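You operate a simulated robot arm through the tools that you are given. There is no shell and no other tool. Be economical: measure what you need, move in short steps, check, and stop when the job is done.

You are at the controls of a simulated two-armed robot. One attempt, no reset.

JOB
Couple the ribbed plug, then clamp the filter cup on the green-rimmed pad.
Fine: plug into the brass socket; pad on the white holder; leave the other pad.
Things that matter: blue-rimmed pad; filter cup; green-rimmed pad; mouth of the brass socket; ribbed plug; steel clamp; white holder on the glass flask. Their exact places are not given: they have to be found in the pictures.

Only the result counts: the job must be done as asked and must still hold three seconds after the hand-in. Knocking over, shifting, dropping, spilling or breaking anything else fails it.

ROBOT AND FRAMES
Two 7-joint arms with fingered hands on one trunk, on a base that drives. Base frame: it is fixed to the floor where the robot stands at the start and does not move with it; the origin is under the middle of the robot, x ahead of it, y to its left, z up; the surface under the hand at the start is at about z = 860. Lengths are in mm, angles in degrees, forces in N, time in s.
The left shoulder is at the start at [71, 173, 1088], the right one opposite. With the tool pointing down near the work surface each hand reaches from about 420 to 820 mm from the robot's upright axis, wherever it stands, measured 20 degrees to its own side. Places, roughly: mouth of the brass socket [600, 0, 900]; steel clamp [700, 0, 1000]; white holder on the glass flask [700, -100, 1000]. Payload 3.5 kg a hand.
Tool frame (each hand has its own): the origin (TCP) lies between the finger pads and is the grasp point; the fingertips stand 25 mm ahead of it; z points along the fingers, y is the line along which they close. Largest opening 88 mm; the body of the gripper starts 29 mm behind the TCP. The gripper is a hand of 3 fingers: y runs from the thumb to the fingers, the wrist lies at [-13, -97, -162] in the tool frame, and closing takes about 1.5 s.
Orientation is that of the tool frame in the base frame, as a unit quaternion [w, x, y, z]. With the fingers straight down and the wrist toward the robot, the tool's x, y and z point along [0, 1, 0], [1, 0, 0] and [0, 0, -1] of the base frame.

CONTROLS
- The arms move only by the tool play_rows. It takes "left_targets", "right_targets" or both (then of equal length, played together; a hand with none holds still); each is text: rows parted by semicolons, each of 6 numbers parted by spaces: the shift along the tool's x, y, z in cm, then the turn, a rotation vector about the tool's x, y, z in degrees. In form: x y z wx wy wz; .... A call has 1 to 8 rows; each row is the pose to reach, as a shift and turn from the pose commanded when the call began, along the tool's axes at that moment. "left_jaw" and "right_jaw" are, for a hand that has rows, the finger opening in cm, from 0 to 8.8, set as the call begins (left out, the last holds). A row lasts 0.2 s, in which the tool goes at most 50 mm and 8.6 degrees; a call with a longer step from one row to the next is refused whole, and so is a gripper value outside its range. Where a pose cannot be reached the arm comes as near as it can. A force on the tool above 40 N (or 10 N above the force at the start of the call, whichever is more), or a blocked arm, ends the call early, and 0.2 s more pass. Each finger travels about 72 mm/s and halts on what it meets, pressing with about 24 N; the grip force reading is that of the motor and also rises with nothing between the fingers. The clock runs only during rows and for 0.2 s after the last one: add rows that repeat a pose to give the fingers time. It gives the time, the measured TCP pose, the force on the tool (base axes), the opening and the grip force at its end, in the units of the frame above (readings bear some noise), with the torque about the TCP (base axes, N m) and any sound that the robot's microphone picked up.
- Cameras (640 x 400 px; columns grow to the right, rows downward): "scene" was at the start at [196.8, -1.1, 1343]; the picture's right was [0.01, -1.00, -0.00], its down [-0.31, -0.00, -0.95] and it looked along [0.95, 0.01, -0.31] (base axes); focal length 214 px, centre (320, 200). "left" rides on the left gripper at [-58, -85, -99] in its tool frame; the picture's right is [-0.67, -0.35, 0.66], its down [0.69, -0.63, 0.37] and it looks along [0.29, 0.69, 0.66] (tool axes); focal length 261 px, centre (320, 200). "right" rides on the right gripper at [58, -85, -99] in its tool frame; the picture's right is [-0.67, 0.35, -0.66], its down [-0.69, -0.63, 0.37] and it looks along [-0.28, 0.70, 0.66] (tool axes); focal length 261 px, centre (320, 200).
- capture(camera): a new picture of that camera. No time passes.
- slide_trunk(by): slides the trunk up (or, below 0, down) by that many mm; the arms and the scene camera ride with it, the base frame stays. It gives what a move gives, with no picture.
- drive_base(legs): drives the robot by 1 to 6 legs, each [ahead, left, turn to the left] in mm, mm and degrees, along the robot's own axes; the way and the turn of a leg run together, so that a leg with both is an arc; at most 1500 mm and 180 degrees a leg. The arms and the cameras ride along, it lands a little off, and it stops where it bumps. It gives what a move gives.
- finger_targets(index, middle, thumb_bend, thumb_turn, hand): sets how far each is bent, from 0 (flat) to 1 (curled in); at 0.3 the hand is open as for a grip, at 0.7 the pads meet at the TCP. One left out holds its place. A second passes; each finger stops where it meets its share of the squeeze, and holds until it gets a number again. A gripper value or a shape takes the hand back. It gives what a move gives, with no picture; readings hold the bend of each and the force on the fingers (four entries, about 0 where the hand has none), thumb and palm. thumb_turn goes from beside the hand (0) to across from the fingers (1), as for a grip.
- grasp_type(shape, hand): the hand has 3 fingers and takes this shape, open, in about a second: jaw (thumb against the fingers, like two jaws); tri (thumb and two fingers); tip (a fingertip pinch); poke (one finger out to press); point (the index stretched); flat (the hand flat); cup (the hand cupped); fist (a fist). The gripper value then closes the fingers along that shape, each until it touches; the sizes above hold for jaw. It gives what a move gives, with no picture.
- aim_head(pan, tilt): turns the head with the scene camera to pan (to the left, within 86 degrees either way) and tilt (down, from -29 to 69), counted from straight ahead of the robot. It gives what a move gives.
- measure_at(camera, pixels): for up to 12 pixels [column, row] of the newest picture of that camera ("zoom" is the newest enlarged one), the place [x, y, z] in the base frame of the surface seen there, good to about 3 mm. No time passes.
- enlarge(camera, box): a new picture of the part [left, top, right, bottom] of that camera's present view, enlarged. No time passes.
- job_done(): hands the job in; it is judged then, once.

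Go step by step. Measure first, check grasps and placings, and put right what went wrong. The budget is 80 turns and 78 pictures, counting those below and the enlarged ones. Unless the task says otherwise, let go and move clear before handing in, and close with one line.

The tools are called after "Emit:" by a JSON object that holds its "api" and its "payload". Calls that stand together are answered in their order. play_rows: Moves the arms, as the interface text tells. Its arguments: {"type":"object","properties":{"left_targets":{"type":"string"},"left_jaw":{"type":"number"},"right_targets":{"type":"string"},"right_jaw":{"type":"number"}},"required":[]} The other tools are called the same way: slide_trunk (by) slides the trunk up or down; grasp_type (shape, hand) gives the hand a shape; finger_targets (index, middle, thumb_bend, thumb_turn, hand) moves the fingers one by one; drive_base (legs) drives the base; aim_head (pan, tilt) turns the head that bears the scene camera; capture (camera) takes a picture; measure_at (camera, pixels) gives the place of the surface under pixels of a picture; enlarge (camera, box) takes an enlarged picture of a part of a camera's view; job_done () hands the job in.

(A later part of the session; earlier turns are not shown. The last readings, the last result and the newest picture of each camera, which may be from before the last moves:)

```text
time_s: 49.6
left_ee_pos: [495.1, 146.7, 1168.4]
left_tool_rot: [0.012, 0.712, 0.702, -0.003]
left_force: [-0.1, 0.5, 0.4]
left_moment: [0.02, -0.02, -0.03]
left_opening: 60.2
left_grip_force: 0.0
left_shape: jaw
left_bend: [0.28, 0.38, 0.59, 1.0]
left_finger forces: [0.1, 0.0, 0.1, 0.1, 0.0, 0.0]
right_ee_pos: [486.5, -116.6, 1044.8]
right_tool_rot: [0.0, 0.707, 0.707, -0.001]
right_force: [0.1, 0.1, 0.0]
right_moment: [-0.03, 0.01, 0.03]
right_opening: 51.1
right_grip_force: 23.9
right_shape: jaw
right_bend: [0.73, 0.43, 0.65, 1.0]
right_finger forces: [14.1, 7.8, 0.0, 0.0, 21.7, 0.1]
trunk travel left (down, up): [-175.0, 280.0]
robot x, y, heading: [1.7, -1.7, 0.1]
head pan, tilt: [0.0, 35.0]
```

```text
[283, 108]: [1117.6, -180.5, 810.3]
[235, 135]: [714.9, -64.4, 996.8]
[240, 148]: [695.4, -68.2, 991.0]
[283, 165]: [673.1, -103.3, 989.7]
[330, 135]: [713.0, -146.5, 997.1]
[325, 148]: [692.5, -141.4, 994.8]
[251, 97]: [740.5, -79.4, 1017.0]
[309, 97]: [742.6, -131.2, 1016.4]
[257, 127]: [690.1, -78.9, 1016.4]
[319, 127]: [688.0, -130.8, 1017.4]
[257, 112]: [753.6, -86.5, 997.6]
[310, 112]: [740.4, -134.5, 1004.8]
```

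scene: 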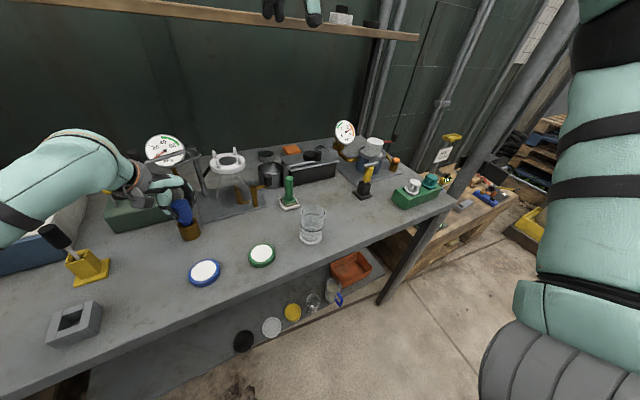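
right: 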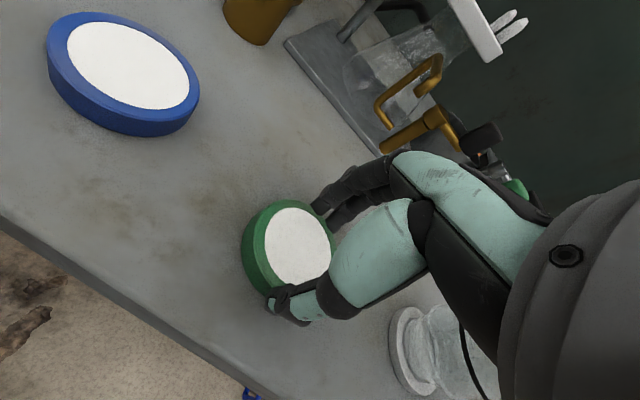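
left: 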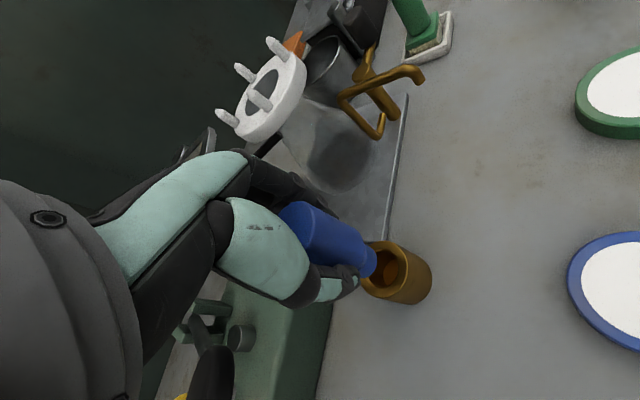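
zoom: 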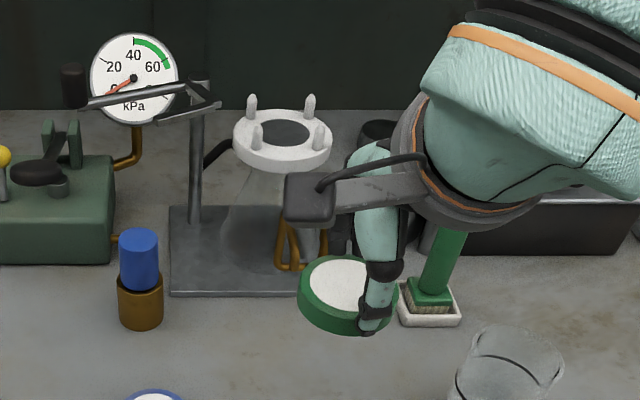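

Pad centre in hand is about [484.5,-112.5] (top = TCP−18); holder centre is about [716,-105]. I carry it over the holder, staying above the pins.

Emit:
{"api": "play_rows", "payload": {"right_targets": "0 0 -3 0 0 0; 0.1 4 -4 0 0 0; 0.3 8.5 -4 0 0 0; 0.5 13 -4 0 0 0; 0.6 17.5 -4 0 0 0; 0.7 21.5 -4 0 0 0; 0.72 23.15 -4 0 0 0; 0.72 23.15 -4 0 0 0"}}

Emit:
{"api": "enlarge", "payload": {"camera": "scene", "box": [310, 70, 410, 170]}}

Emit:
{"api": "capture", "payload": {"camera": "right"}}

```text
time_s: 51.4
left_ee_pos: [494.9, 146.5, 1169.6]
left_tool_rot: [0.012, 0.712, 0.702, -0.003]
left_force: [0.0, -0.4, 0.2]
left_moment: [0.0, 0.03, -0.04]
left_opening: 60.2
left_grip_force: 0.1
left_shape: jaw
left_bend: [0.28, 0.38, 0.59, 1.0]
left_finger forces: [0.0, 0.1, 0.0, 0.0, 0.0, 0.0]
right_ee_pos: [716.2, -109.3, 1082.8]
right_tool_rot: [-0.001, 0.707, 0.707, -0.001]
right_force: [0.9, 0.4, -0.5]
right_moment: [0.0, -0.01, -0.04]
right_opening: 51.2
right_grip_force: 24.4
right_shape: jaw
right_bend: [0.73, 0.43, 0.65, 1.0]
right_finger forces: [14.0, 7.7, 0.0, 0.1, 21.5, 0.1]
trunk travel left (down, up): [-175.0, 280.0]
robot x, y, heading: [0.0, -3.7, -0.1]
head pan, tilt: [0.0, 35.0]
```

```text
4.00 times, centred on (360, 120) of scene
```

zoom: 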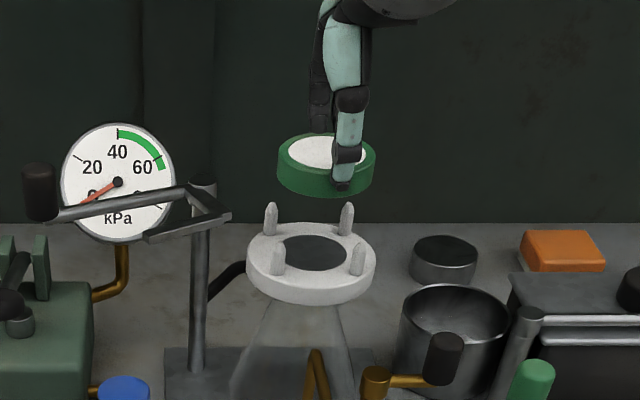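

```text
18 pictures are left
```

right: 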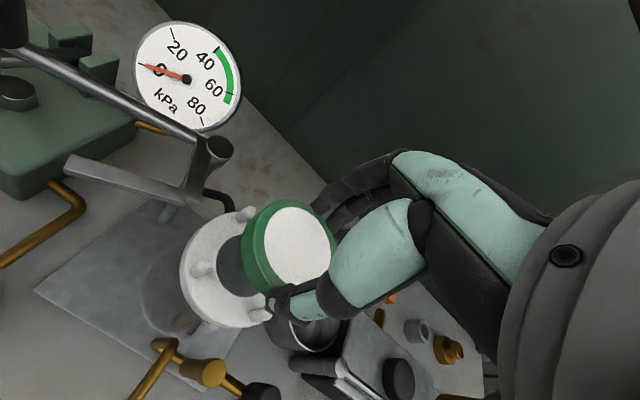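

I measure pad versus holder in the zoom view.

Emit:
{"api": "measure_at", "payload": {"camera": "zoom", "pixels": [[279, 160], [374, 158], [326, 195], [310, 190], [300, 150], [360, 148], [326, 170], [249, 250], [374, 250], [311, 300], [270, 225], [346, 225]]}}

Emit:
{"api": "measure_at", "payload": {"camera": "right", "pixels": [[243, 255], [300, 202], [268, 205], [335, 260], [256, 285], [280, 205], [183, 285], [205, 230], [240, 325], [203, 272], [245, 215], [195, 310]]}}

```text
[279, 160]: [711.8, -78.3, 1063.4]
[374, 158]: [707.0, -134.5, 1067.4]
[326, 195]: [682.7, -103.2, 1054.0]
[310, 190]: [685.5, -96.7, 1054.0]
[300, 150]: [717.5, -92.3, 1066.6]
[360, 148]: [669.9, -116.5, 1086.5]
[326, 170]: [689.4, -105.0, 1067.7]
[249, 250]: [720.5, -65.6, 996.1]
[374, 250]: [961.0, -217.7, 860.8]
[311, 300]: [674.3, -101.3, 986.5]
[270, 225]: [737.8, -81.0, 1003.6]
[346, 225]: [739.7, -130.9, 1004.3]
```

```text
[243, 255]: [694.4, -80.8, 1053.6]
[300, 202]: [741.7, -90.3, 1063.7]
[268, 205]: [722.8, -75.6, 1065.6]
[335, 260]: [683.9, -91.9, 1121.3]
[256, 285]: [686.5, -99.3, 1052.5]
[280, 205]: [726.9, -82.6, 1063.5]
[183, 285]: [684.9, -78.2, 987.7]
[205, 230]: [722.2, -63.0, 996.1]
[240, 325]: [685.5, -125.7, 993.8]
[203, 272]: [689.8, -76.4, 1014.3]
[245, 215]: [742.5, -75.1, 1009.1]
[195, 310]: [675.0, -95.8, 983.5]
```

Pad centre is [713,-105], so I shift +3 mm in x and lower it between the pins.

Emit:
{"api": "play_rows", "payload": {"right_targets": "0 0.3 1 0 0 0; 0 0.3 2 0 0 0; 0 0.3 2.6 0 0 0; 0 0.3 3.2 0 0 0; 0 0.3 3.7 0 0 0; 0 0.3 4.1 0 0 0; 0 0.3 4.4 0 0 0; 0 0.3 4.4 0 0 0"}}

Emit:
{"api": "enlarge", "payload": {"camera": "scene", "box": [330, 100, 390, 150]}}

```text
time_s: 53.2
left_ee_pos: [495.4, 146.7, 1167.3]
left_tool_rot: [0.011, 0.712, 0.702, -0.002]
left_force: [0.0, 0.2, -0.8]
left_moment: [0.01, 0.04, 0.01]
left_opening: 60.2
left_grip_force: 0.1
left_shape: jaw
left_bend: [0.28, 0.38, 0.59, 1.0]
left_finger forces: [0.0, 0.0, 0.0, 0.0, 0.0, 0.0]
right_ee_pos: [718.3, -109.0, 1040.2]
right_tool_rot: [-0.001, 0.707, 0.707, -0.001]
right_force: [-0.1, -0.2, -0.7]
right_moment: [-0.02, -0.02, 0.0]
right_opening: 51.1
right_grip_force: 23.7
right_shape: jaw
right_bend: [0.73, 0.43, 0.65, 1.0]
right_finger forces: [14.1, 7.6, 0.0, 0.0, 21.5, 0.0]
trunk travel left (down, up): [-175.0, 280.0]
robot x, y, heading: [0.2, 2.4, 0.1]
head pan, tilt: [0.0, 35.0]
```

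```text
8.00 times, centred on (360, 125) of scene
```

zoom: 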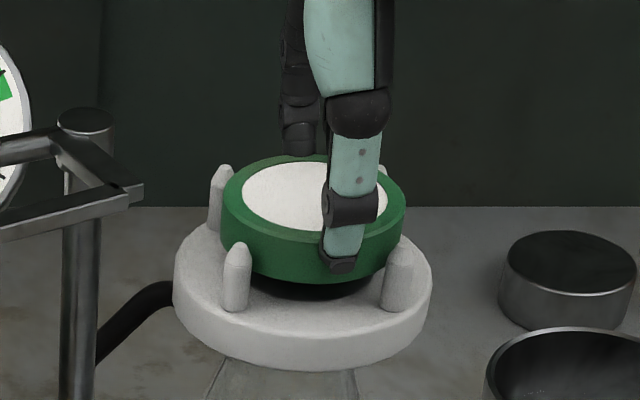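

The pad is between the pins, roughly 2 mm to the right. I nudge +y 1.5 mm and set it down onto the ring.

Emit:
{"api": "play_rows", "payload": {"right_targets": "0.15 0 0.3 0 0 0; 0.15 0 0.6 0 0 0; 0.15 0 0.8 0 0 0; 0.15 0 0.9 0 0 0; 0.15 0 0.9 0 0 0"}}

Emit:
{"api": "enlarge", "payload": {"camera": "scene", "box": [330, 100, 390, 150]}}

```text
time_s: 54.4
left_ee_pos: [495.6, 146.9, 1168.3]
left_tool_rot: [0.012, 0.712, 0.702, -0.002]
left_force: [-0.1, 0.4, -0.3]
left_moment: [-0.01, -0.03, 0.02]
left_opening: 60.3
left_grip_force: 0.0
left_shape: jaw
left_bend: [0.28, 0.38, 0.59, 1.0]
left_finger forces: [0.0, 0.0, 0.0, 0.0, 0.0, 0.0]
right_ee_pos: [719.2, -107.0, 1029.8]
right_tool_rot: [-0.001, 0.707, 0.707, -0.001]
right_force: [-0.1, 0.3, 0.1]
right_moment: [0.0, 0.02, -0.02]
right_opening: 51.4
right_grip_force: 23.5
right_shape: jaw
right_bend: [0.73, 0.43, 0.65, 1.0]
right_finger forces: [14.1, 7.7, 0.1, 0.0, 21.7, 0.0]
trunk travel left (down, up): [-175.0, 280.0]
robot x, y, heading: [-0.6, 0.7, 0.1]
head pan, tilt: [0.0, 35.0]
```

```text
8.00 times, centred on (360, 125) of scene
```

zoom: 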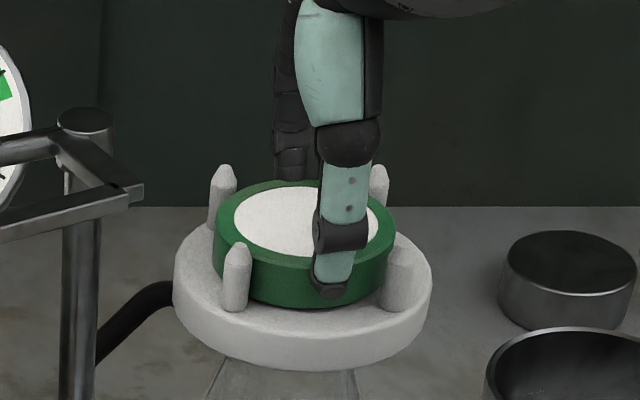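

It is just about on the ring. I lower a few more mm for contact and then release.

Emit:
{"api": "play_rows", "payload": {"right_targets": "0 0 0.2 0 0 0; 0 0 0.4 0 0 0; 0 0 0.4 0 0 0"}}

Emit:
{"api": "play_rows", "payload": {"right_targets": "0 0 0 0 0 0; 0 0 0 0 0 0; 0 0 0 0 0 0; 0 0 0 0 0 0; 0 0 -1 0 0 0; 0 0 -3 0 0 0; 0 0 -7 0 0 0; 0 0 -10 0 0 0", "right_jaw": 8.2}}

Emit:
{"api": "enlarge", "payload": {"camera": "scene", "box": [330, 100, 390, 150]}}

```text
time_s: 55.2
left_ee_pos: [493.5, 147.5, 1169.0]
left_tool_rot: [0.011, 0.712, 0.702, -0.001]
left_force: [-0.4, 0.7, 0.1]
left_moment: [-0.01, 0.0, 0.02]
left_opening: 60.1
left_grip_force: 0.2
left_shape: jaw
left_bend: [0.28, 0.38, 0.59, 1.0]
left_finger forces: [0.2, 0.1, 0.0, 0.0, 0.0, 0.1]
right_ee_pos: [718.5, -106.6, 1027.5]
right_tool_rot: [0.0, 0.707, 0.707, 0.001]
right_force: [2.9, -0.2, 9.1]
right_moment: [-0.01, -0.1, 0.02]
right_opening: 50.7
right_grip_force: 24.2
right_shape: jaw
right_bend: [0.73, 0.43, 0.65, 1.0]
right_finger forces: [16.0, 9.3, 0.0, 0.0, 21.9, 0.0]
trunk travel left (down, up): [-175.0, 280.0]
robot x, y, heading: [-0.2, 1.2, -0.2]
head pan, tilt: [0.0, 35.0]
```

```text
time_s: 57.0
left_ee_pos: [494.0, 147.0, 1169.1]
left_tool_rot: [0.013, 0.712, 0.702, -0.001]
left_force: [0.3, -0.1, -0.7]
left_moment: [0.02, 0.03, 0.02]
left_opening: 60.1
left_grip_force: 0.2
left_shape: jaw
left_bend: [0.28, 0.38, 0.59, 1.0]
left_finger forces: [0.1, 0.1, 0.0, 0.0, 0.0, 0.0]
right_ee_pos: [719.5, -106.7, 1127.7]
right_tool_rot: [0.0, 0.707, 0.707, 0.0]
right_force: [0.8, -0.4, -0.8]
right_moment: [0.03, -0.05, 0.01]
right_opening: 81.8
right_grip_force: 0.1
right_shape: jaw
right_bend: [0.32, 0.31, 0.31, 0.98]
right_finger forces: [0.0, 0.1, 0.1, 0.0, 0.0, 0.1]
trunk travel left (down, up): [-175.0, 280.0]
robot x, y, heading: [-0.6, 1.7, -0.0]
head pan, tilt: [0.0, 35.0]
```

```text
8.00 times, centred on (360, 125) of scene
```

zoom: 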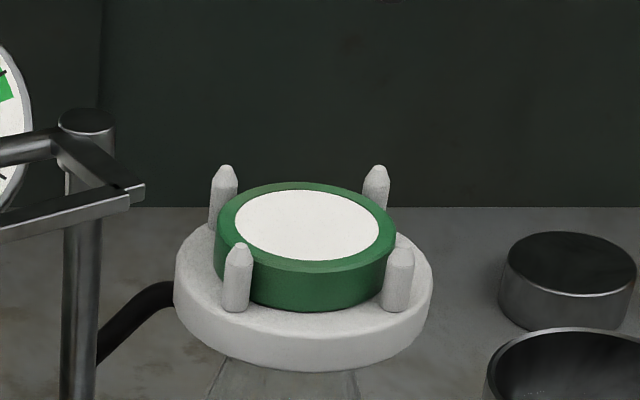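

The green pad sits level between the four pins. Next I measure the filter cup.

Emit:
{"api": "enlarge", "payload": {"camera": "scene", "box": [380, 170, 480, 250]}}

Emit:
{"api": "measure_at", "payload": {"camera": "zoom", "pixels": [[200, 250], [320, 315], [250, 310], [270, 325], [215, 290], [315, 335], [255, 130], [390, 130], [245, 60], [400, 125], [300, 50], [260, 240]]}}

```text
5.00 times, centred on (430, 210) of scene
```

zoom: 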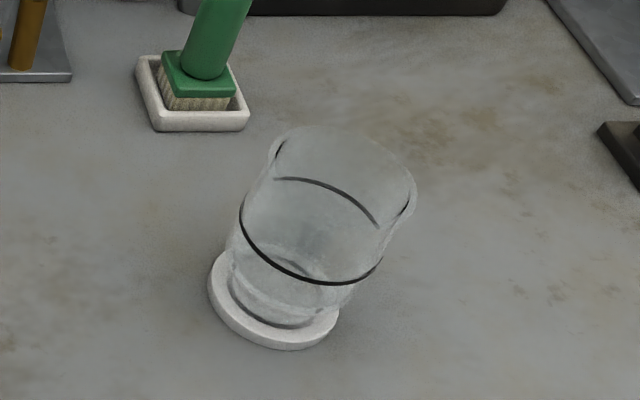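

```text
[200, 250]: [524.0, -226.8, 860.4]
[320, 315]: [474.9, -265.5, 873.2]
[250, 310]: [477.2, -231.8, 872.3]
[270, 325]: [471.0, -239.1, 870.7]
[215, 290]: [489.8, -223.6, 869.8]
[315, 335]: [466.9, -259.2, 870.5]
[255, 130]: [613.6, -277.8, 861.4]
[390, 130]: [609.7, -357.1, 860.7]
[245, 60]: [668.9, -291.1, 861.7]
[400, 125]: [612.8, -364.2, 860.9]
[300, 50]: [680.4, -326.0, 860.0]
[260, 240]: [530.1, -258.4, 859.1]
```

The cup's flange centre is about [488,-247], rim near z≈957. I bring the right hand above it and look from there.

Emit:
{"api": "play_rows", "payload": {"right_targets": "-1 -4 0 0 0 0; -3 -8 0 0 0 0; -5 -12 1 0 0 0; -7.5 -15.5 2 0 0 0; -10 -19 3 0 0 0; -12.5 -22 4.5 0 0 0; -14 -23.2 6 0 0 0; -14 -23.2 6 0 0 0", "right_jaw": 8.8}}

Emit:
{"api": "capture", "payload": {"camera": "right"}}

```text
time_s: 58.8
left_ee_pos: [493.8, 147.9, 1168.0]
left_tool_rot: [0.012, 0.712, 0.702, -0.001]
left_force: [0.6, 0.3, -0.8]
left_moment: [0.02, -0.02, 0.04]
left_opening: 59.9
left_grip_force: 0.0
left_shape: jaw
left_bend: [0.28, 0.38, 0.59, 1.0]
left_finger forces: [0.0, 0.0, 0.0, 0.0, 0.1, 0.1]
right_ee_pos: [487.8, -248.0, 1065.1]
right_tool_rot: [0.0, 0.707, 0.707, -0.001]
right_force: [-0.2, 0.1, 0.3]
right_moment: [-0.01, 0.0, 0.01]
right_opening: 87.5
right_grip_force: 0.1
right_shape: jaw
right_bend: [0.3, 0.3, 0.3, 0.98]
right_finger forces: [0.1, 0.0, 0.0, 0.1, 0.0, 0.0]
trunk travel left (down, up): [-175.0, 280.0]
robot x, y, heading: [-2.8, 2.9, -0.0]
head pan, tilt: [0.0, 35.0]
```

```text
13 pictures are left
```

right: 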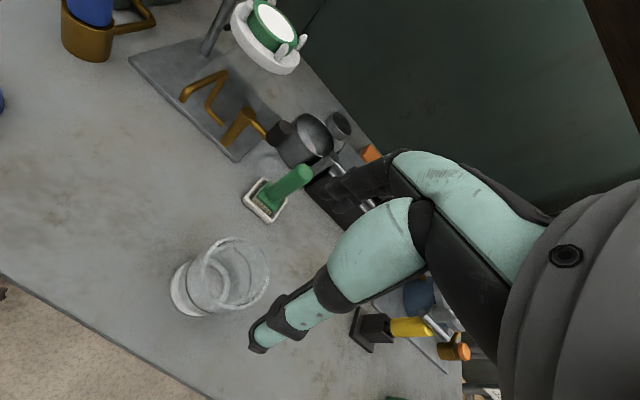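

The cup is nearly under the hand axis (rim centre seen at 237,272 vs predicted 236,278). I measure flange and rim points.

Emit:
{"api": "measure_at", "payload": {"camera": "right", "pixels": [[172, 290], [180, 266], [190, 312], [174, 278], [180, 305], [204, 262], [235, 238], [268, 275], [262, 293], [205, 252], [250, 240], [240, 308]]}}

```text
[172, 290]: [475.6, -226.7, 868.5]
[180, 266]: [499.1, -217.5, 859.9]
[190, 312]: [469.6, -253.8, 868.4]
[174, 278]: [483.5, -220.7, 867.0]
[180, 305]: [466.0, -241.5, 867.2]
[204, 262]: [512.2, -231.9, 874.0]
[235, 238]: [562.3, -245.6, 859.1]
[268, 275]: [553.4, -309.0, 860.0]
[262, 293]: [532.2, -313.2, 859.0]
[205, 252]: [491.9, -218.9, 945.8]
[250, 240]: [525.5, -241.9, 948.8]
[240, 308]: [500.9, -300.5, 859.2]
```

The cup axis is about [495,-248] with rim z≈949 and radius 30. I shift +7 mm in x and descend around the body to TCP z≈936.

Emit:
{"api": "play_rows", "payload": {"right_targets": "0 0.7 3 0 0 0; 0 0.7 6 0 0 0; 0 0.7 9 0 0 0; 0 0.7 11 0 0 0; 0 0.7 12.9 0 0 0; 0 0.7 12.9 0 0 0"}}

Emit:
{"api": "enlarge", "payload": {"camera": "scene", "box": [380, 160, 480, 250]}}

```text
time_s: 60.2
left_ee_pos: [494.9, 147.1, 1168.7]
left_tool_rot: [0.011, 0.712, 0.702, -0.002]
left_force: [1.0, 0.1, 0.0]
left_moment: [-0.01, 0.0, 0.01]
left_opening: 60.3
left_grip_force: 0.0
left_shape: jaw
left_bend: [0.28, 0.38, 0.59, 1.0]
left_finger forces: [0.0, 0.0, 0.0, 0.0, 0.0, 0.0]
right_ee_pos: [494.4, -248.0, 937.3]
right_tool_rot: [0.0, 0.707, 0.707, 0.0]
right_force: [0.1, -0.3, 0.8]
right_moment: [0.0, 0.01, 0.0]
right_opening: 87.6
right_grip_force: 0.0
right_shape: jaw
right_bend: [0.3, 0.3, 0.3, 0.98]
right_finger forces: [0.3, 0.0, 0.0, 0.1, 0.0, 0.0]
trunk travel left (down, up): [-175.0, 280.0]
robot x, y, heading: [-2.2, 0.0, -0.0]
head pan, tilt: [0.0, 35.0]
```

```text
4.44 times, centred on (430, 205) of scene
```

zoom: 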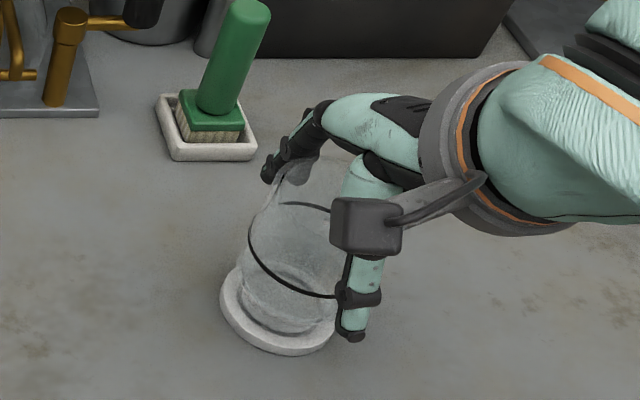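

The fingers are around the cup; the thumb appears to the right of centre, so I measure it and the fingers.

Emit:
{"api": "measure_at", "payload": {"camera": "zoom", "pixels": [[352, 335], [355, 310], [358, 298], [367, 270], [268, 170], [285, 150], [232, 290], [315, 345], [262, 340]]}}

```text
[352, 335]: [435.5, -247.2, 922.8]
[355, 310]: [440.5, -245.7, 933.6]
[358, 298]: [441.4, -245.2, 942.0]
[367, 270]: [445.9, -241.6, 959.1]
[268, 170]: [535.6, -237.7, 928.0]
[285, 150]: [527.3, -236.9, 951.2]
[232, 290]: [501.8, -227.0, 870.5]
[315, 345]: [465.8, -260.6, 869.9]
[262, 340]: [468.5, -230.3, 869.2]
```

The thumb is at y≈-247, so it is centred. I close on the cup.

Emit:
{"api": "play_rows", "payload": {"right_targets": "0 0 0 0 0 0; 0 0 0 0 0 0; 0 0 0 0 0 0; 0 0 0 0 0 0; 0 0 0 0 0 0; 0 0 0 0 0 0; 0 0 0 0 0 0", "right_jaw": 4.5}}

Emit:
{"api": "play_rows", "payload": {"right_targets": "0 0 -0.5 0 0 0; 0 0 -1.5 0 0 0; 0 0 -4 0 0 0; 0 0 -8 0 0 0; 0 0 -12 0 0 0; 0 0 -15 0 0 0; 0 0 -18 0 0 0; 0 0 -18 0 0 0"}}

Emit:
{"api": "enlarge", "payload": {"camera": "scene", "box": [340, 90, 500, 190]}}

```text
time_s: 61.8
left_ee_pos: [495.1, 145.7, 1168.2]
left_tool_rot: [0.011, 0.712, 0.702, -0.002]
left_force: [1.0, 0.9, -0.5]
left_moment: [-0.04, 0.03, 0.0]
left_opening: 60.4
left_grip_force: 0.1
left_shape: jaw
left_bend: [0.28, 0.38, 0.59, 1.0]
left_finger forces: [0.0, 0.0, 0.1, 0.1, 0.1, 0.0]
right_ee_pos: [492.9, -247.2, 935.9]
right_tool_rot: [-0.001, 0.707, 0.707, 0.0]
right_force: [0.8, -0.4, -1.0]
right_moment: [-0.02, -0.02, -0.01]
right_opening: 53.0
right_grip_force: 24.0
right_shape: jaw
right_bend: [0.29, 0.41, 0.64, 1.0]
right_finger forces: [14.2, 7.7, 0.0, 0.0, 21.8, 0.0]
trunk travel left (down, up): [-175.0, 280.0]
robot x, y, heading: [1.0, -2.3, 0.3]
head pan, tilt: [0.0, 35.0]
```

```text
time_s: 63.6
left_ee_pos: [494.6, 145.6, 1167.3]
left_tool_rot: [0.012, 0.712, 0.702, -0.002]
left_force: [0.0, 1.4, -0.5]
left_moment: [0.0, 0.01, 0.03]
left_opening: 60.3
left_grip_force: 0.0
left_shape: jaw
left_bend: [0.28, 0.38, 0.59, 1.0]
left_finger forces: [0.0, 0.0, 0.0, 0.0, 0.1, 0.0]
right_ee_pos: [493.4, -247.5, 1117.1]
right_tool_rot: [-0.001, 0.707, 0.707, 0.0]
right_force: [0.7, -0.8, -0.8]
right_moment: [0.01, -0.02, -0.01]
right_opening: 53.1
right_grip_force: 24.3
right_shape: jaw
right_bend: [0.29, 0.41, 0.64, 1.0]
right_finger forces: [14.2, 7.7, 0.0, 0.0, 21.5, 0.1]
trunk travel left (down, up): [-175.0, 280.0]
robot x, y, heading: [-0.7, -0.9, 0.0]
head pan, tilt: [0.0, 35.0]
```

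```text
4.00 times, centred on (420, 140) of scene
```

zoom: 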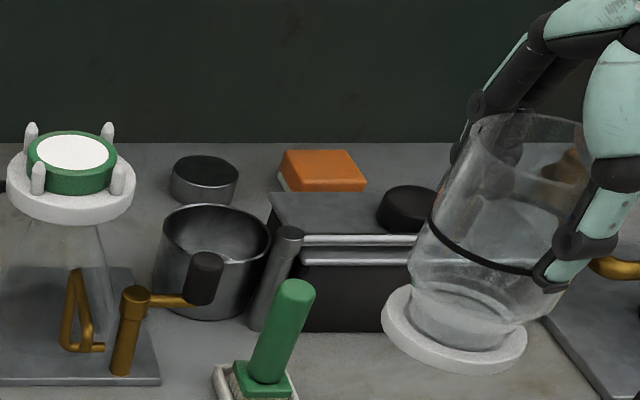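

The cup is held upright. I measure its flange in the hand and the pad on the holder.

Emit:
{"api": "measure_at", "payload": {"camera": "zoom", "pixels": [[384, 312], [390, 330], [420, 352], [455, 362], [490, 362], [524, 345], [400, 292], [500, 372], [72, 150], [30, 150], [115, 150], [72, 185]]}}

```text
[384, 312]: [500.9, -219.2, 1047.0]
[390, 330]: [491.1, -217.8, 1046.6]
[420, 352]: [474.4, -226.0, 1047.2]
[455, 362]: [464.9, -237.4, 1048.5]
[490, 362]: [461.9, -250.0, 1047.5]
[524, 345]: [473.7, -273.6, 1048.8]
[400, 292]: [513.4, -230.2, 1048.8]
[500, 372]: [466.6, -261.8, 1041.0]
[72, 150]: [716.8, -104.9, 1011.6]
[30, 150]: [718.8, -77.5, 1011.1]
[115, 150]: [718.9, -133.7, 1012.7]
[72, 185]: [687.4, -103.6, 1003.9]
```

Cup flange centre in hand is [494.5,-249.5], bottom ≈ TCP−78; target centre is [717.3,-105.4] with pad top z 1012. I carry it over the pad.

Emit:
{"api": "play_rows", "payload": {"right_targets": "0 0 -2.5 0 0 0; 2.4 3.7 -2.5 0 0 0; 4.8 7.4 -2.5 0 0 0; 7.2 11.1 -2.5 0 0 0; 9.6 14.9 -2.5 0 0 0; 12 18.6 -2.5 0 0 0; 14.41 22.28 -2.5 0 0 0; 14.41 22.28 -2.5 0 0 0"}}

Emit:
{"api": "play_rows", "payload": {"right_targets": "0 0 1 0 0 0; 0 0 1.5 0 0 0; 0 0 1.5 0 0 0"}}

Emit:
{"api": "enlarge", "payload": {"camera": "scene", "box": [320, 70, 400, 140]}}

```text
time_s: 65.4
left_ee_pos: [494.0, 145.7, 1167.8]
left_tool_rot: [0.012, 0.713, 0.702, -0.001]
left_force: [0.8, 0.3, -0.6]
left_moment: [0.03, -0.03, 0.0]
left_opening: 60.3
left_grip_force: 0.0
left_shape: jaw
left_bend: [0.28, 0.38, 0.59, 1.0]
left_finger forces: [0.0, 0.0, 0.1, 0.1, 0.0, 0.0]
right_ee_pos: [717.4, -101.5, 1142.3]
right_tool_rot: [0.0, 0.707, 0.708, 0.001]
right_force: [-0.9, -0.9, -1.0]
right_moment: [0.04, -0.03, 0.02]
right_opening: 53.1
right_grip_force: 24.1
right_shape: jaw
right_bend: [0.73, 0.41, 0.64, 1.0]
right_finger forces: [14.2, 7.8, 0.1, 0.0, 21.7, 0.1]
trunk travel left (down, up): [-175.0, 280.0]
robot x, y, heading: [-2.9, 1.1, 0.0]
head pan, tilt: [0.0, 35.0]
```

```text
time_s: 66.2
left_ee_pos: [495.3, 146.6, 1168.7]
left_tool_rot: [0.012, 0.712, 0.702, -0.002]
left_force: [0.0, 0.0, 0.5]
left_moment: [0.02, 0.02, -0.01]
left_opening: 60.3
left_grip_force: 0.1
left_shape: jaw
left_bend: [0.28, 0.38, 0.59, 1.0]
left_finger forces: [0.1, 0.0, 0.0, 0.0, 0.1, 0.1]
right_ee_pos: [717.9, -102.6, 1126.7]
right_tool_rot: [0.0, 0.707, 0.707, 0.0]
right_force: [0.4, 0.6, -0.2]
right_moment: [-0.03, 0.02, 0.04]
right_opening: 53.1
right_grip_force: 24.3
right_shape: jaw
right_bend: [0.73, 0.41, 0.64, 1.0]
right_finger forces: [14.3, 7.7, 0.0, 0.0, 21.6, 0.1]
trunk travel left (down, up): [-175.0, 280.0]
robot x, y, heading: [1.7, 1.8, -0.2]
head pan, tilt: [0.0, 35.0]
```

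```text
5.71 times, centred on (360, 105) of scene
```

zoom: 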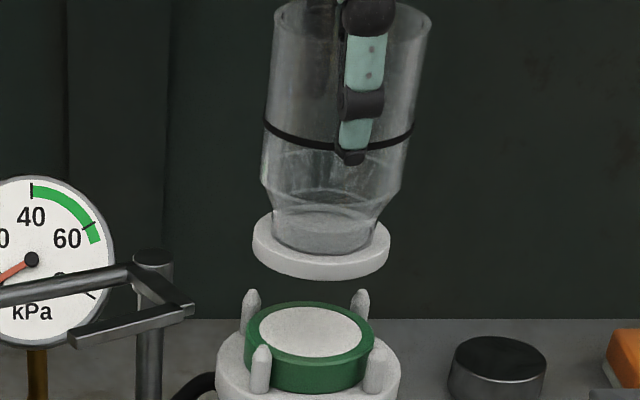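

The cup is over the pad; its neck narrows above the flange, leaving a ledge for the clamp. I measure the alignment.

Emit:
{"api": "measure_at", "payload": {"camera": "zoom", "pixels": [[255, 240], [388, 240], [265, 260], [300, 272], [322, 274], [345, 272], [380, 258], [322, 265], [310, 330], [247, 335], [371, 335], [310, 388]]}}

```text
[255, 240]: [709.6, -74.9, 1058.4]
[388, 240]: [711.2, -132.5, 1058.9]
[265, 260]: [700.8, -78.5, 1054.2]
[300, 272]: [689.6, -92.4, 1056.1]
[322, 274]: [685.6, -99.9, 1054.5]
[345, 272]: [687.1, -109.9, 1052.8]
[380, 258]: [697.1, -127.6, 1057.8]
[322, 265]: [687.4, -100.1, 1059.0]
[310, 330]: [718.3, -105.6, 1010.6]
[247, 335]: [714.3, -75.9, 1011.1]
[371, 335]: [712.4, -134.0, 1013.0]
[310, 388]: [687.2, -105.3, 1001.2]
```

The flange centre is about [715.6,-103.5] against pad [716.7,-105.2]; I shift (+1,−1.7) mm and lower to contact.

Emit:
{"api": "play_rows", "payload": {"right_targets": "-0.17 0.1 1 0 0 0; -0.17 0.1 2 0 0 0; -0.17 0.1 2.6 0 0 0; -0.17 0.1 3.0 0 0 0; -0.17 0.1 3.3 0 0 0; -0.17 0.1 3.6 0 0 0; -0.17 0.1 3.6 0 0 0"}}

Emit:
{"api": "enlarge", "payload": {"camera": "scene", "box": [320, 80, 400, 150]}}

```text
time_s: 67.8
left_ee_pos: [494.7, 146.7, 1167.7]
left_tool_rot: [0.012, 0.712, 0.702, -0.003]
left_force: [1.6, 0.6, -1.5]
left_moment: [0.02, -0.02, 0.01]
left_opening: 59.9
left_grip_force: 0.1
left_shape: jaw
left_bend: [0.28, 0.38, 0.59, 1.0]
left_finger forces: [0.0, 0.0, 0.1, 0.0, 0.0, 0.0]
right_ee_pos: [719.0, -105.3, 1089.8]
right_tool_rot: [-0.001, 0.707, 0.707, 0.0]
right_force: [-0.8, 0.3, 0.0]
right_moment: [-0.01, -0.02, -0.04]
right_opening: 53.0
right_grip_force: 24.4
right_shape: jaw
right_bend: [0.73, 0.41, 0.64, 1.0]
right_finger forces: [14.2, 7.7, 0.0, 0.1, 21.5, 0.0]
trunk travel left (down, up): [-175.0, 280.0]
robot x, y, heading: [0.4, -1.7, -0.1]
head pan, tilt: [0.0, 35.0]
```

```text
5.71 times, centred on (360, 115) of scene
```

zoom: 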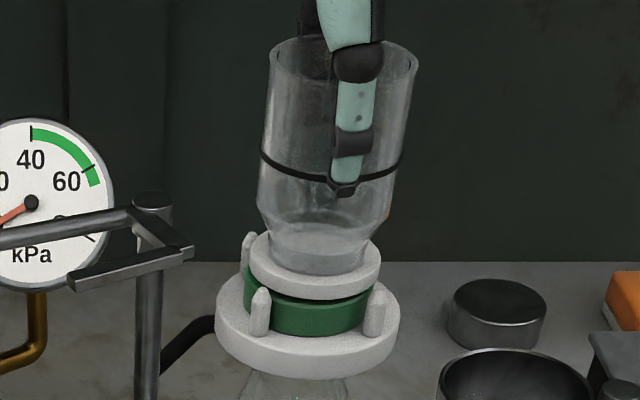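

The flange is just above the pad, about 2 mm right. I nudge +y 1.5 mm and lower to contact.

Emit:
{"api": "play_rows", "payload": {"right_targets": "0.15 0 0.1 0 0 0; 0.15 0 0.3 0 0 0; 0.15 0 0.5 0 0 0; 0.15 0 0.7 0 0 0; 0.15 0 0.7 0 0 0"}}

Emit:
{"api": "enlarge", "payload": {"camera": "scene", "box": [320, 80, 400, 150]}}

```text
time_s: 69.0
left_ee_pos: [493.1, 146.8, 1169.8]
left_tool_rot: [0.012, 0.712, 0.702, -0.001]
left_force: [0.2, -0.1, 0.0]
left_moment: [-0.02, 0.01, 0.01]
left_opening: 60.1
left_grip_force: 0.0
left_shape: jaw
left_bend: [0.28, 0.38, 0.59, 1.0]
left_finger forces: [0.1, 0.0, 0.0, 0.2, 0.1, 0.0]
right_ee_pos: [717.9, -103.0, 1085.8]
right_tool_rot: [0.002, 0.707, 0.707, 0.001]
right_force: [3.4, -0.6, 15.7]
right_moment: [0.03, -0.17, 0.03]
right_opening: 52.6
right_grip_force: 24.0
right_shape: jaw
right_bend: [0.73, 0.4, 0.65, 1.0]
right_finger forces: [16.8, 9.6, 0.0, 0.0, 21.8, 0.0]
trunk travel left (down, up): [-175.0, 280.0]
robot x, y, heading: [-0.5, 1.3, 0.1]
head pan, tilt: [0.0, 35.0]
```

```text
5.71 times, centred on (360, 115) of scene
```

zoom: 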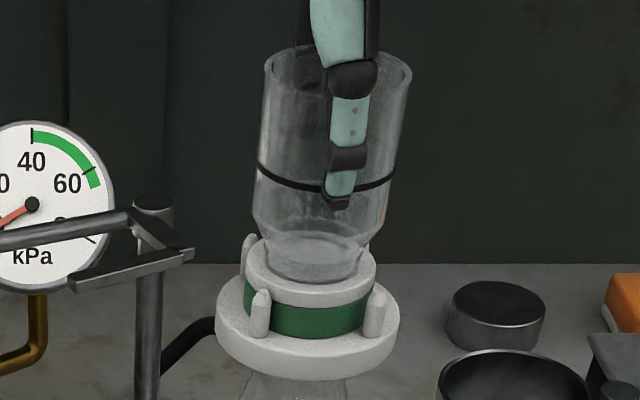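

The cup is seated on the pad (16 N contact, coaxial). I measure the flange top and the clamp's bar, arm and hub heights before swinging.

Emit:
{"api": "measure_at", "payload": {"camera": "zoom", "pixels": [[80, 277], [80, 287], [130, 262], [130, 272], [185, 247], [188, 256], [152, 200], [160, 235], [100, 222], [270, 278], [300, 292], [345, 288]]}}

Emit:
{"api": "enlarge", "payload": {"camera": "left", "box": [380, 0, 640, 200]}}

```text
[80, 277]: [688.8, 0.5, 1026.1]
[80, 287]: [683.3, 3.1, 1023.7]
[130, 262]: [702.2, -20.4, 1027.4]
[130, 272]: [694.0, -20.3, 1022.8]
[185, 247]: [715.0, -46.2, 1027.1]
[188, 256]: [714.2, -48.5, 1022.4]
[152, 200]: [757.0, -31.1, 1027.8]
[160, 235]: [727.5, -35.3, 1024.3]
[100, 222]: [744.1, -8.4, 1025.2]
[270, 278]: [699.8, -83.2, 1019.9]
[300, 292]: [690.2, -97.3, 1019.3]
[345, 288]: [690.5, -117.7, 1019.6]
```

```text
2.00 times, centred on (510, 100) of left
```

zoom: 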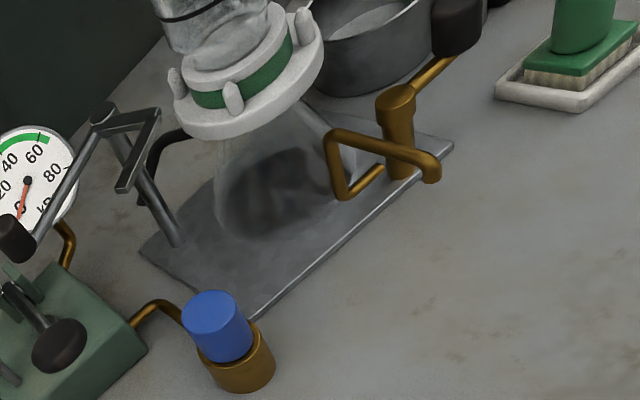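

Flange top is z≈1019.5 and the bar's underside ≈1022, so the bar can swing over the flange; the hub is at [755,-32] and the knob near [712,72,1046]. I release the cup with the right hand and withdraw it.

Emit:
{"api": "play_rows", "payload": {"right_targets": "0 0 -0.3 0 0 0; 0 0 -0.3 0 0 0; 0 0 -0.3 0 0 0; 0 0 -0.3 0 0 0; 0 0 -2 0 0 0; 0 0 -5 0 0 0; 0 0 -9 0 0 0; 0 0 -13 0 0 0", "right_jaw": 8.8}}

Emit:
{"api": "play_rows", "payload": {"right_targets": "0 0 -2 0 0 0; -2 -4 -2 0 0 0; -4 -8 -2 0 0 0; -6 -12 -2 0 0 0; -8 -16 -2 0 0 0; -10 -20 -2 0 0 0; -11 -23 -2 0 0 0"}}

Emit:
{"api": "play_rows", "payload": {"left_targets": "-1.2 3.6 0 0 0 5; -2.5 7.3 0 0 0 10; -3.8 11 0 0 0 15; -5 14.6 0 0 0 20; -6.3 18.2 0 0 0 25; -7.5 21.8 0 0 0 30; -7.5 21.8 0 0 0 30", "left_jaw": 7}}

Emit:
{"api": "enlarge", "payload": {"camera": "scene", "box": [270, 50, 410, 150]}}

```text
time_s: 70.8
left_ee_pos: [494.3, 146.0, 1167.6]
left_tool_rot: [0.012, 0.712, 0.703, -0.001]
left_force: [-0.4, 0.4, -1.1]
left_moment: [0.05, 0.01, -0.03]
left_opening: 60.4
left_grip_force: 0.1
left_shape: jaw
left_bend: [0.28, 0.38, 0.59, 1.0]
left_finger forces: [0.0, 0.1, 0.0, 0.0, 0.0, 0.1]
right_ee_pos: [709.4, -117.0, 1170.8]
right_tool_rot: [0.0, 0.709, 0.706, 0.002]
right_force: [-0.3, -0.2, 0.3]
right_moment: [0.01, 0.0, -0.02]
right_opening: 87.8
right_grip_force: 0.2
right_shape: jaw
right_bend: [0.3, 0.3, 0.3, 0.98]
right_finger forces: [0.0, 0.0, 0.0, 0.0, 0.0, 0.0]
right hand out of reach, approached as far as the arm can: row 7, 8
trunk travel left (down, up): [-175.0, 280.0]
robot x, y, heading: [0.1, -2.4, 0.1]
head pan, tilt: [0.0, 35.0]
```

```text
time_s: 72.4
left_ee_pos: [494.3, 145.2, 1168.3]
left_tool_rot: [0.013, 0.713, 0.701, -0.001]
left_force: [0.2, -0.5, 0.6]
left_moment: [-0.03, 0.02, 0.0]
left_opening: 60.4
left_grip_force: 0.0
left_shape: jaw
left_bend: [0.28, 0.38, 0.59, 1.0]
left_finger forces: [0.0, 0.1, 0.0, 0.1, 0.0, 0.1]
right_ee_pos: [478.7, -227.6, 1189.7]
right_tool_rot: [0.0, 0.707, 0.708, 0.001]
right_force: [0.0, 0.9, 0.0]
right_moment: [0.0, -0.01, -0.02]
right_opening: 88.1
right_grip_force: 0.1
right_shape: jaw
right_bend: [0.3, 0.3, 0.3, 0.98]
right_finger forces: [0.1, 0.0, 0.0, 0.0, 0.1, 0.1]
right hand out of reach, approached as far as the arm can: row 1
trunk travel left (down, up): [-175.0, 280.0]
robot x, y, heading: [-0.7, 1.3, -0.1]
head pan, tilt: [0.0, 35.0]
```

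```text
time_s: 74.0
left_ee_pos: [712.4, 69.6, 1172.2]
left_tool_rot: [0.012, 0.87, 0.493, 0.002]
left_force: [-0.5, 0.0, -0.3]
left_moment: [-0.04, -0.03, -0.01]
left_opening: 69.8
left_grip_force: 0.1
left_shape: jaw
left_bend: [0.27, 0.34, 0.5, 0.99]
left_finger forces: [0.0, 0.0, 0.0, 0.0, 0.0, 0.0]
right_ee_pos: [479.5, -226.0, 1190.2]
right_tool_rot: [-0.001, 0.707, 0.707, -0.001]
right_force: [-0.2, -0.9, -0.8]
right_moment: [0.0, -0.03, 0.0]
right_opening: 88.0
right_grip_force: 0.0
right_shape: jaw
right_bend: [0.3, 0.3, 0.3, 0.98]
right_finger forces: [0.1, 0.0, 0.0, 0.0, 0.1, 0.0]
trunk travel left (down, up): [-175.0, 280.0]
robot x, y, heading: [1.1, -1.3, -0.0]
head pan, tilt: [0.0, 35.0]
```

```text
4.00 times, centred on (340, 100) of scene
```

zoom: 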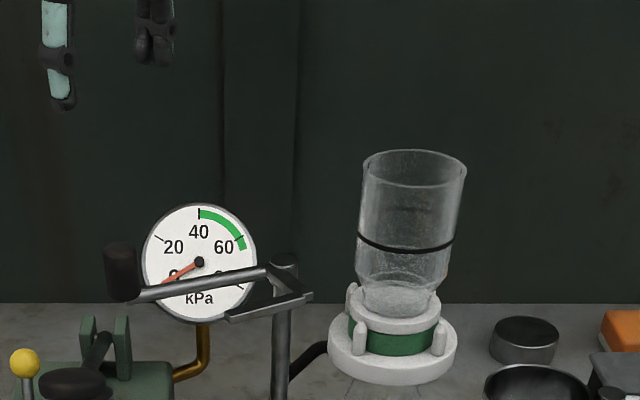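

The cup stands squarely on the pad. I measure the knob precisely.

Emit:
{"api": "measure_at", "payload": {"camera": "zoom", "pixels": [[120, 272], [106, 272], [134, 272], [120, 246], [120, 255], [122, 297], [120, 285], [150, 293], [70, 102], [155, 62], [280, 257], [263, 310]]}}

```text
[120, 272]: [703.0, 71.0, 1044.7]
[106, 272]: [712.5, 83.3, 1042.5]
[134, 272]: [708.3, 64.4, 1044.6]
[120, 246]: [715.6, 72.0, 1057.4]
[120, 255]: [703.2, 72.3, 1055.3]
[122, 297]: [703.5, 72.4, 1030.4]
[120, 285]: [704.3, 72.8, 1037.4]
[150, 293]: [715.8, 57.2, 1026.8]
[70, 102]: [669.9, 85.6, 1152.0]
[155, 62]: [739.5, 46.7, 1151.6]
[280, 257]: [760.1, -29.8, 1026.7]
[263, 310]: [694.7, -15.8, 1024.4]
```

Knob centre is [714,73], z 1028–1057. I lower the left hand around it and close.

Emit:
{"api": "play_rows", "payload": {"left_targets": "0.4 0 3 0 0 0; 0.4 0 6 0 0 0; 0.4 0 8.5 0 0 0; 0.4 0 10.5 0 0 0; 0.4 0 11.4 0 0 0; 0.4 0 11.4 0 0 0"}}

Emit:
{"api": "play_rows", "payload": {"left_targets": "0 0 0 0 0 0; 0 0 0 0 0 0; 0 0 0 0 0 0; 0 0 0 0 0 0; 0 0 0 0 0 0; 0 0 0 0 0 0; 0 0 0 0 0 0", "left_jaw": 1}}

Emit:
{"api": "enlarge", "payload": {"camera": "scene", "box": [270, 60, 390, 150]}}

```text
time_s: 75.4
left_ee_pos: [716.9, 72.3, 1058.1]
left_tool_rot: [0.013, 0.869, 0.494, 0.002]
left_force: [-0.1, 0.6, 0.2]
left_moment: [0.0, 0.01, 0.02]
left_opening: 69.9
left_grip_force: 0.1
left_shape: jaw
left_bend: [0.27, 0.34, 0.5, 0.99]
left_finger forces: [0.0, 0.1, 0.0, 0.0, 0.0, 0.0]
right_ee_pos: [480.2, -226.5, 1190.2]
right_tool_rot: [-0.001, 0.707, 0.707, -0.001]
right_force: [-0.1, 0.3, 0.0]
right_moment: [0.03, 0.01, 0.06]
right_opening: 88.0
right_grip_force: 0.2
right_shape: jaw
right_bend: [0.3, 0.3, 0.3, 0.98]
right_finger forces: [0.1, 0.0, 0.0, 0.0, 0.0, 0.0]
trunk travel left (down, up): [-175.0, 280.0]
robot x, y, heading: [1.7, 2.7, 0.4]
head pan, tilt: [0.0, 35.0]
```

```text
time_s: 77.0
left_ee_pos: [714.8, 70.1, 1058.3]
left_tool_rot: [0.011, 0.869, 0.494, 0.002]
left_force: [-7.5, -2.7, -5.0]
left_moment: [-0.06, 0.13, -0.01]
left_opening: 11.0
left_grip_force: 23.7
left_shape: jaw
left_bend: [0.71, 0.62, 0.74, 1.0]
left_finger forces: [10.3, 7.1, 0.0, 0.0, 18.0, 0.0]
right_ee_pos: [479.0, -226.9, 1191.0]
right_tool_rot: [-0.001, 0.707, 0.707, 0.0]
right_force: [-0.5, 0.1, 0.3]
right_moment: [0.03, 0.01, -0.02]
right_opening: 87.7
right_grip_force: 0.0
right_shape: jaw
right_bend: [0.3, 0.3, 0.3, 0.98]
right_finger forces: [0.1, 0.0, 0.0, 0.0, 0.1, 0.0]
trunk travel left (down, up): [-175.0, 280.0]
robot x, y, heading: [3.5, 0.9, -0.1]
head pan, tilt: [0.0, 35.0]
```

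```text
4.44 times, centred on (330, 105) of scene
```

zoom: 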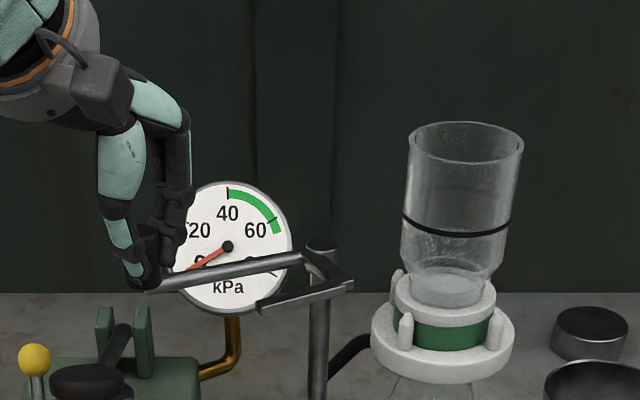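

The knob is gripped. I swing it along its arc about the hub by 45°.

Emit:
{"api": "play_rows", "payload": {"left_targets": "-1.22 -0.80 0 0 0 0; -2.53 -1.43 0 0 0 0; -3.91 -1.89 0 0 0 0; -5.33 -2.15 0 0 0 0; -6.78 -2.23 0 0 0 0; -8.23 -2.13 0 0 0 0; -8.23 -2.13 0 0 0 0"}}

Emit:
{"api": "enlarge", "payload": {"camera": "scene", "box": [290, 70, 390, 150]}}

```text
time_s: 78.6
left_ee_pos: [656.1, 10.9, 1057.6]
left_tool_rot: [0.011, 0.87, 0.494, 0.001]
left_force: [1.8, -0.9, -5.1]
left_moment: [0.0, -0.19, 0.05]
left_opening: 9.8
left_grip_force: 24.1
left_shape: jaw
left_bend: [0.72, 0.72, 0.81, 0.97]
left_finger forces: [0.1, 6.6, 0.0, 0.0, 3.2, 0.0]
right_ee_pos: [479.4, -226.1, 1189.9]
right_tool_rot: [-0.001, 0.708, 0.706, -0.001]
right_force: [0.2, 0.9, 0.4]
right_moment: [0.03, 0.0, 0.01]
right_opening: 87.8
right_grip_force: 0.1
right_shape: jaw
right_bend: [0.3, 0.3, 0.3, 0.98]
right_finger forces: [0.1, 0.1, 0.1, 0.0, 0.0, 0.0]
trunk travel left (down, up): [-175.0, 280.0]
robot x, y, heading: [-0.1, 0.9, 0.3]
head pan, tilt: [0.0, 35.0]
```

```text
5.00 times, centred on (340, 110) of scene
```

zoom: 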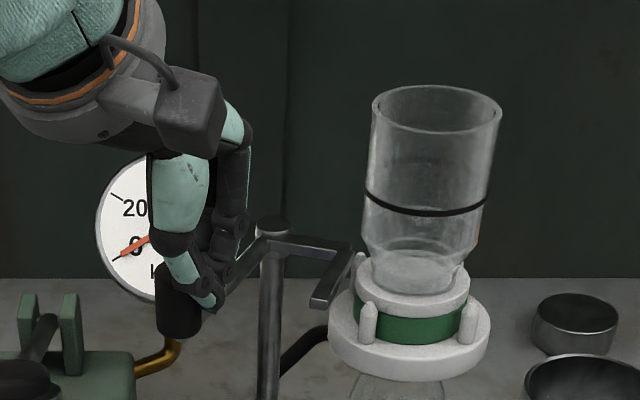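

The clamp swung partway but the knob slipped out to the left of the fingers (180,300). I measure the knob, arm and bar now.

Emit:
{"api": "measure_at", "payload": {"camera": "zoom", "pixels": [[178, 300], [162, 300], [178, 280], [178, 330], [235, 265], [245, 250], [270, 222], [340, 258], [345, 245], [320, 300], [315, 292], [210, 300]]}}

```text
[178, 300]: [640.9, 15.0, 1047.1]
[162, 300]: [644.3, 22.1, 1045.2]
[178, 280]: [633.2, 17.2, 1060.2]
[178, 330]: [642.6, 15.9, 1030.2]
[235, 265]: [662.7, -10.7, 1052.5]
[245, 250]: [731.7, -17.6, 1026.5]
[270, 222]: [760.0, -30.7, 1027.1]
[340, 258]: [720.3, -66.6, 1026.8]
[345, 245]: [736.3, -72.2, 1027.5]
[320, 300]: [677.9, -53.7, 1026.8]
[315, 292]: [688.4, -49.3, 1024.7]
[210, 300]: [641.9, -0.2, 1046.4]
```

The clamp has turned 43° (knob at [652,16], bar about 38 mm from the cup axis). I lift, reopen, turn the hand so the thumb is on the far-left side of the knob, and come down again.

Emit:
{"api": "play_rows", "payload": {"left_targets": "0 0 -2 0 0 0; 0 0 -5 0 0 0; 0 0 -5 0 0 0"}}

Emit:
{"api": "play_rows", "payload": {"left_targets": "0 -0.2 0 0 0 8; 0.1 -0.4 0 0 0 16; 0.2 -0.6 0 0 0 24; 0.22 -0.6 0 0 0 32; 0.22 -0.6 0 0 0 40; 0.22 -0.6 0 0 0 40", "left_jaw": 7}}

Emit:
{"api": "play_rows", "payload": {"left_targets": "0 0 2 0 0 0; 0 0 4 0 0 0; 0 0 5 0 0 0; 0 0 5 0 0 0"}}

Emit:
{"api": "play_rows", "payload": {"left_targets": "0 0 0 0 0 0; 0 0 0 0 0 0; 0 0 0 0 0 0; 0 0 0 0 0 0; 0 0 0 0 0 0; 0 0 0 0 0 0; 0 0 0 0 0 0", "left_jaw": 1}}

```text
time_s: 79.4
left_ee_pos: [656.6, 11.5, 1107.9]
left_tool_rot: [0.011, 0.869, 0.494, 0.001]
left_force: [0.2, 0.3, -0.3]
left_moment: [-0.02, -0.01, 0.02]
left_opening: 9.0
left_grip_force: 24.2
left_shape: jaw
left_bend: [0.72, 0.73, 0.81, 0.98]
left_finger forces: [0.0, 0.1, 0.1, 0.0, 0.1, 0.0]
right_ee_pos: [480.7, -227.2, 1189.6]
right_tool_rot: [-0.001, 0.707, 0.707, -0.001]
right_force: [0.6, -0.5, -0.5]
right_moment: [-0.03, -0.01, 0.01]
right_opening: 87.8
right_grip_force: 0.1
right_shape: jaw
right_bend: [0.3, 0.3, 0.3, 0.98]
right_finger forces: [0.0, 0.1, 0.0, 0.0, 0.0, 0.0]
trunk travel left (down, up): [-175.0, 280.0]
robot x, y, heading: [1.3, 0.1, 0.2]
head pan, tilt: [0.0, 35.0]
```

```text
time_s: 80.8
left_ee_pos: [650.2, 15.9, 1108.0]
left_tool_rot: [0.011, 0.986, 0.166, 0.005]
left_force: [-0.2, 1.3, 1.0]
left_moment: [0.0, -0.01, 0.03]
left_opening: 69.7
left_grip_force: 0.1
left_shape: jaw
left_bend: [0.27, 0.34, 0.5, 0.99]
left_finger forces: [0.0, 0.0, 0.0, 0.1, 0.1, 0.0]
right_ee_pos: [479.4, -227.0, 1190.8]
right_tool_rot: [-0.001, 0.708, 0.706, -0.001]
right_force: [0.4, -0.2, -0.2]
right_moment: [-0.04, 0.03, -0.02]
right_opening: 88.0
right_grip_force: 0.0
right_shape: jaw
right_bend: [0.3, 0.3, 0.3, 0.98]
right_finger forces: [0.0, 0.1, 0.1, 0.1, 0.1, 0.0]
trunk travel left (down, up): [-175.0, 280.0]
robot x, y, heading: [1.0, 0.6, -0.0]
head pan, tilt: [0.0, 35.0]
```

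```text
time_s: 81.8
left_ee_pos: [652.1, 14.8, 1058.0]
left_tool_rot: [0.011, 0.986, 0.167, 0.006]
left_force: [-0.3, 0.0, 0.1]
left_moment: [0.0, -0.05, 0.01]
left_opening: 69.6
left_grip_force: 0.0
left_shape: jaw
left_bend: [0.27, 0.34, 0.5, 0.99]
left_finger forces: [0.1, 0.0, 0.1, 0.1, 0.1, 0.0]
right_ee_pos: [479.5, -227.4, 1190.2]
right_tool_rot: [-0.001, 0.707, 0.707, -0.001]
right_force: [0.4, 0.5, -0.1]
right_moment: [0.0, 0.01, 0.01]
right_opening: 88.1
right_grip_force: 0.0
right_shape: jaw
right_bend: [0.3, 0.3, 0.3, 0.98]
right_finger forces: [0.0, 0.0, 0.0, 0.1, 0.0, 0.1]
trunk travel left (down, up): [-175.0, 280.0]
robot x, y, heading: [0.5, -1.2, -0.1]
head pan, tilt: [0.0, 35.0]
```

```text
time_s: 83.4
left_ee_pos: [651.1, 16.0, 1057.9]
left_tool_rot: [0.01, 0.986, 0.166, 0.004]
left_force: [-5.2, 2.0, -4.1]
left_moment: [0.07, 0.11, 0.06]
left_opening: 10.8
left_grip_force: 24.3
left_shape: jaw
left_bend: [0.71, 0.62, 0.74, 1.0]
left_finger forces: [9.4, 7.1, 0.0, 0.0, 16.5, 0.0]
right_ee_pos: [478.9, -226.0, 1191.1]
right_tool_rot: [0.0, 0.707, 0.707, 0.0]
right_force: [0.3, 0.7, -0.3]
right_moment: [-0.03, 0.03, -0.01]
right_opening: 87.9
right_grip_force: 0.1
right_shape: jaw
right_bend: [0.3, 0.3, 0.3, 0.98]
right_finger forces: [0.0, 0.1, 0.1, 0.0, 0.0, 0.1]
trunk travel left (down, up): [-175.0, 280.0]
robot x, y, heading: [-0.3, -1.9, 0.0]
head pan, tilt: [0.0, 35.0]
```

The knob is gripped again. I continue the swing another 24°.

Emit:
{"api": "play_rows", "payload": {"left_targets": "-0.39 0.46 0 0 0 0; -0.77 0.92 0 0 0 0; -1.1 1.4 0 0 0 0; -1.45 1.9 0 0 0 0; -1.75 2.4 0 0 0 0; -2.01 2.95 0 0 0 0; -2.47 4.05 0 0 0 0"}}

Emit:
{"api": "enlarge", "payload": {"camera": "scene", "box": [300, 80, 390, 150]}}

```text
time_s: 85.0
left_ee_pos: [641.0, -30.1, 1061.8]
left_tool_rot: [0.012, 0.986, 0.167, 0.006]
left_force: [-0.3, 0.0, 0.0]
left_moment: [-0.01, 0.01, -0.01]
left_opening: 8.8
left_grip_force: 24.4
left_shape: jaw
left_bend: [0.72, 0.73, 0.8, 0.97]
left_finger forces: [0.0, 0.4, 0.1, 0.1, 0.0, 0.0]
right_ee_pos: [477.9, -227.4, 1190.4]
right_tool_rot: [0.0, 0.707, 0.707, 0.001]
right_force: [-0.6, 0.5, 1.4]
right_moment: [0.02, -0.02, -0.01]
right_opening: 88.2
right_grip_force: 0.1
right_shape: jaw
right_bend: [0.3, 0.3, 0.3, 0.98]
right_finger forces: [0.0, 0.1, 0.0, 0.1, 0.1, 0.0]
trunk travel left (down, up): [-175.0, 280.0]
robot x, y, heading: [0.1, 3.6, -0.0]
head pan, tilt: [0.0, 35.0]
```

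```text
5.71 times, centred on (345, 115) of scene
```

zoom: 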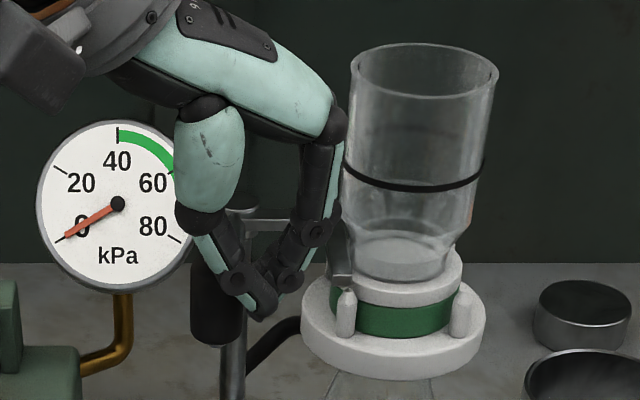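

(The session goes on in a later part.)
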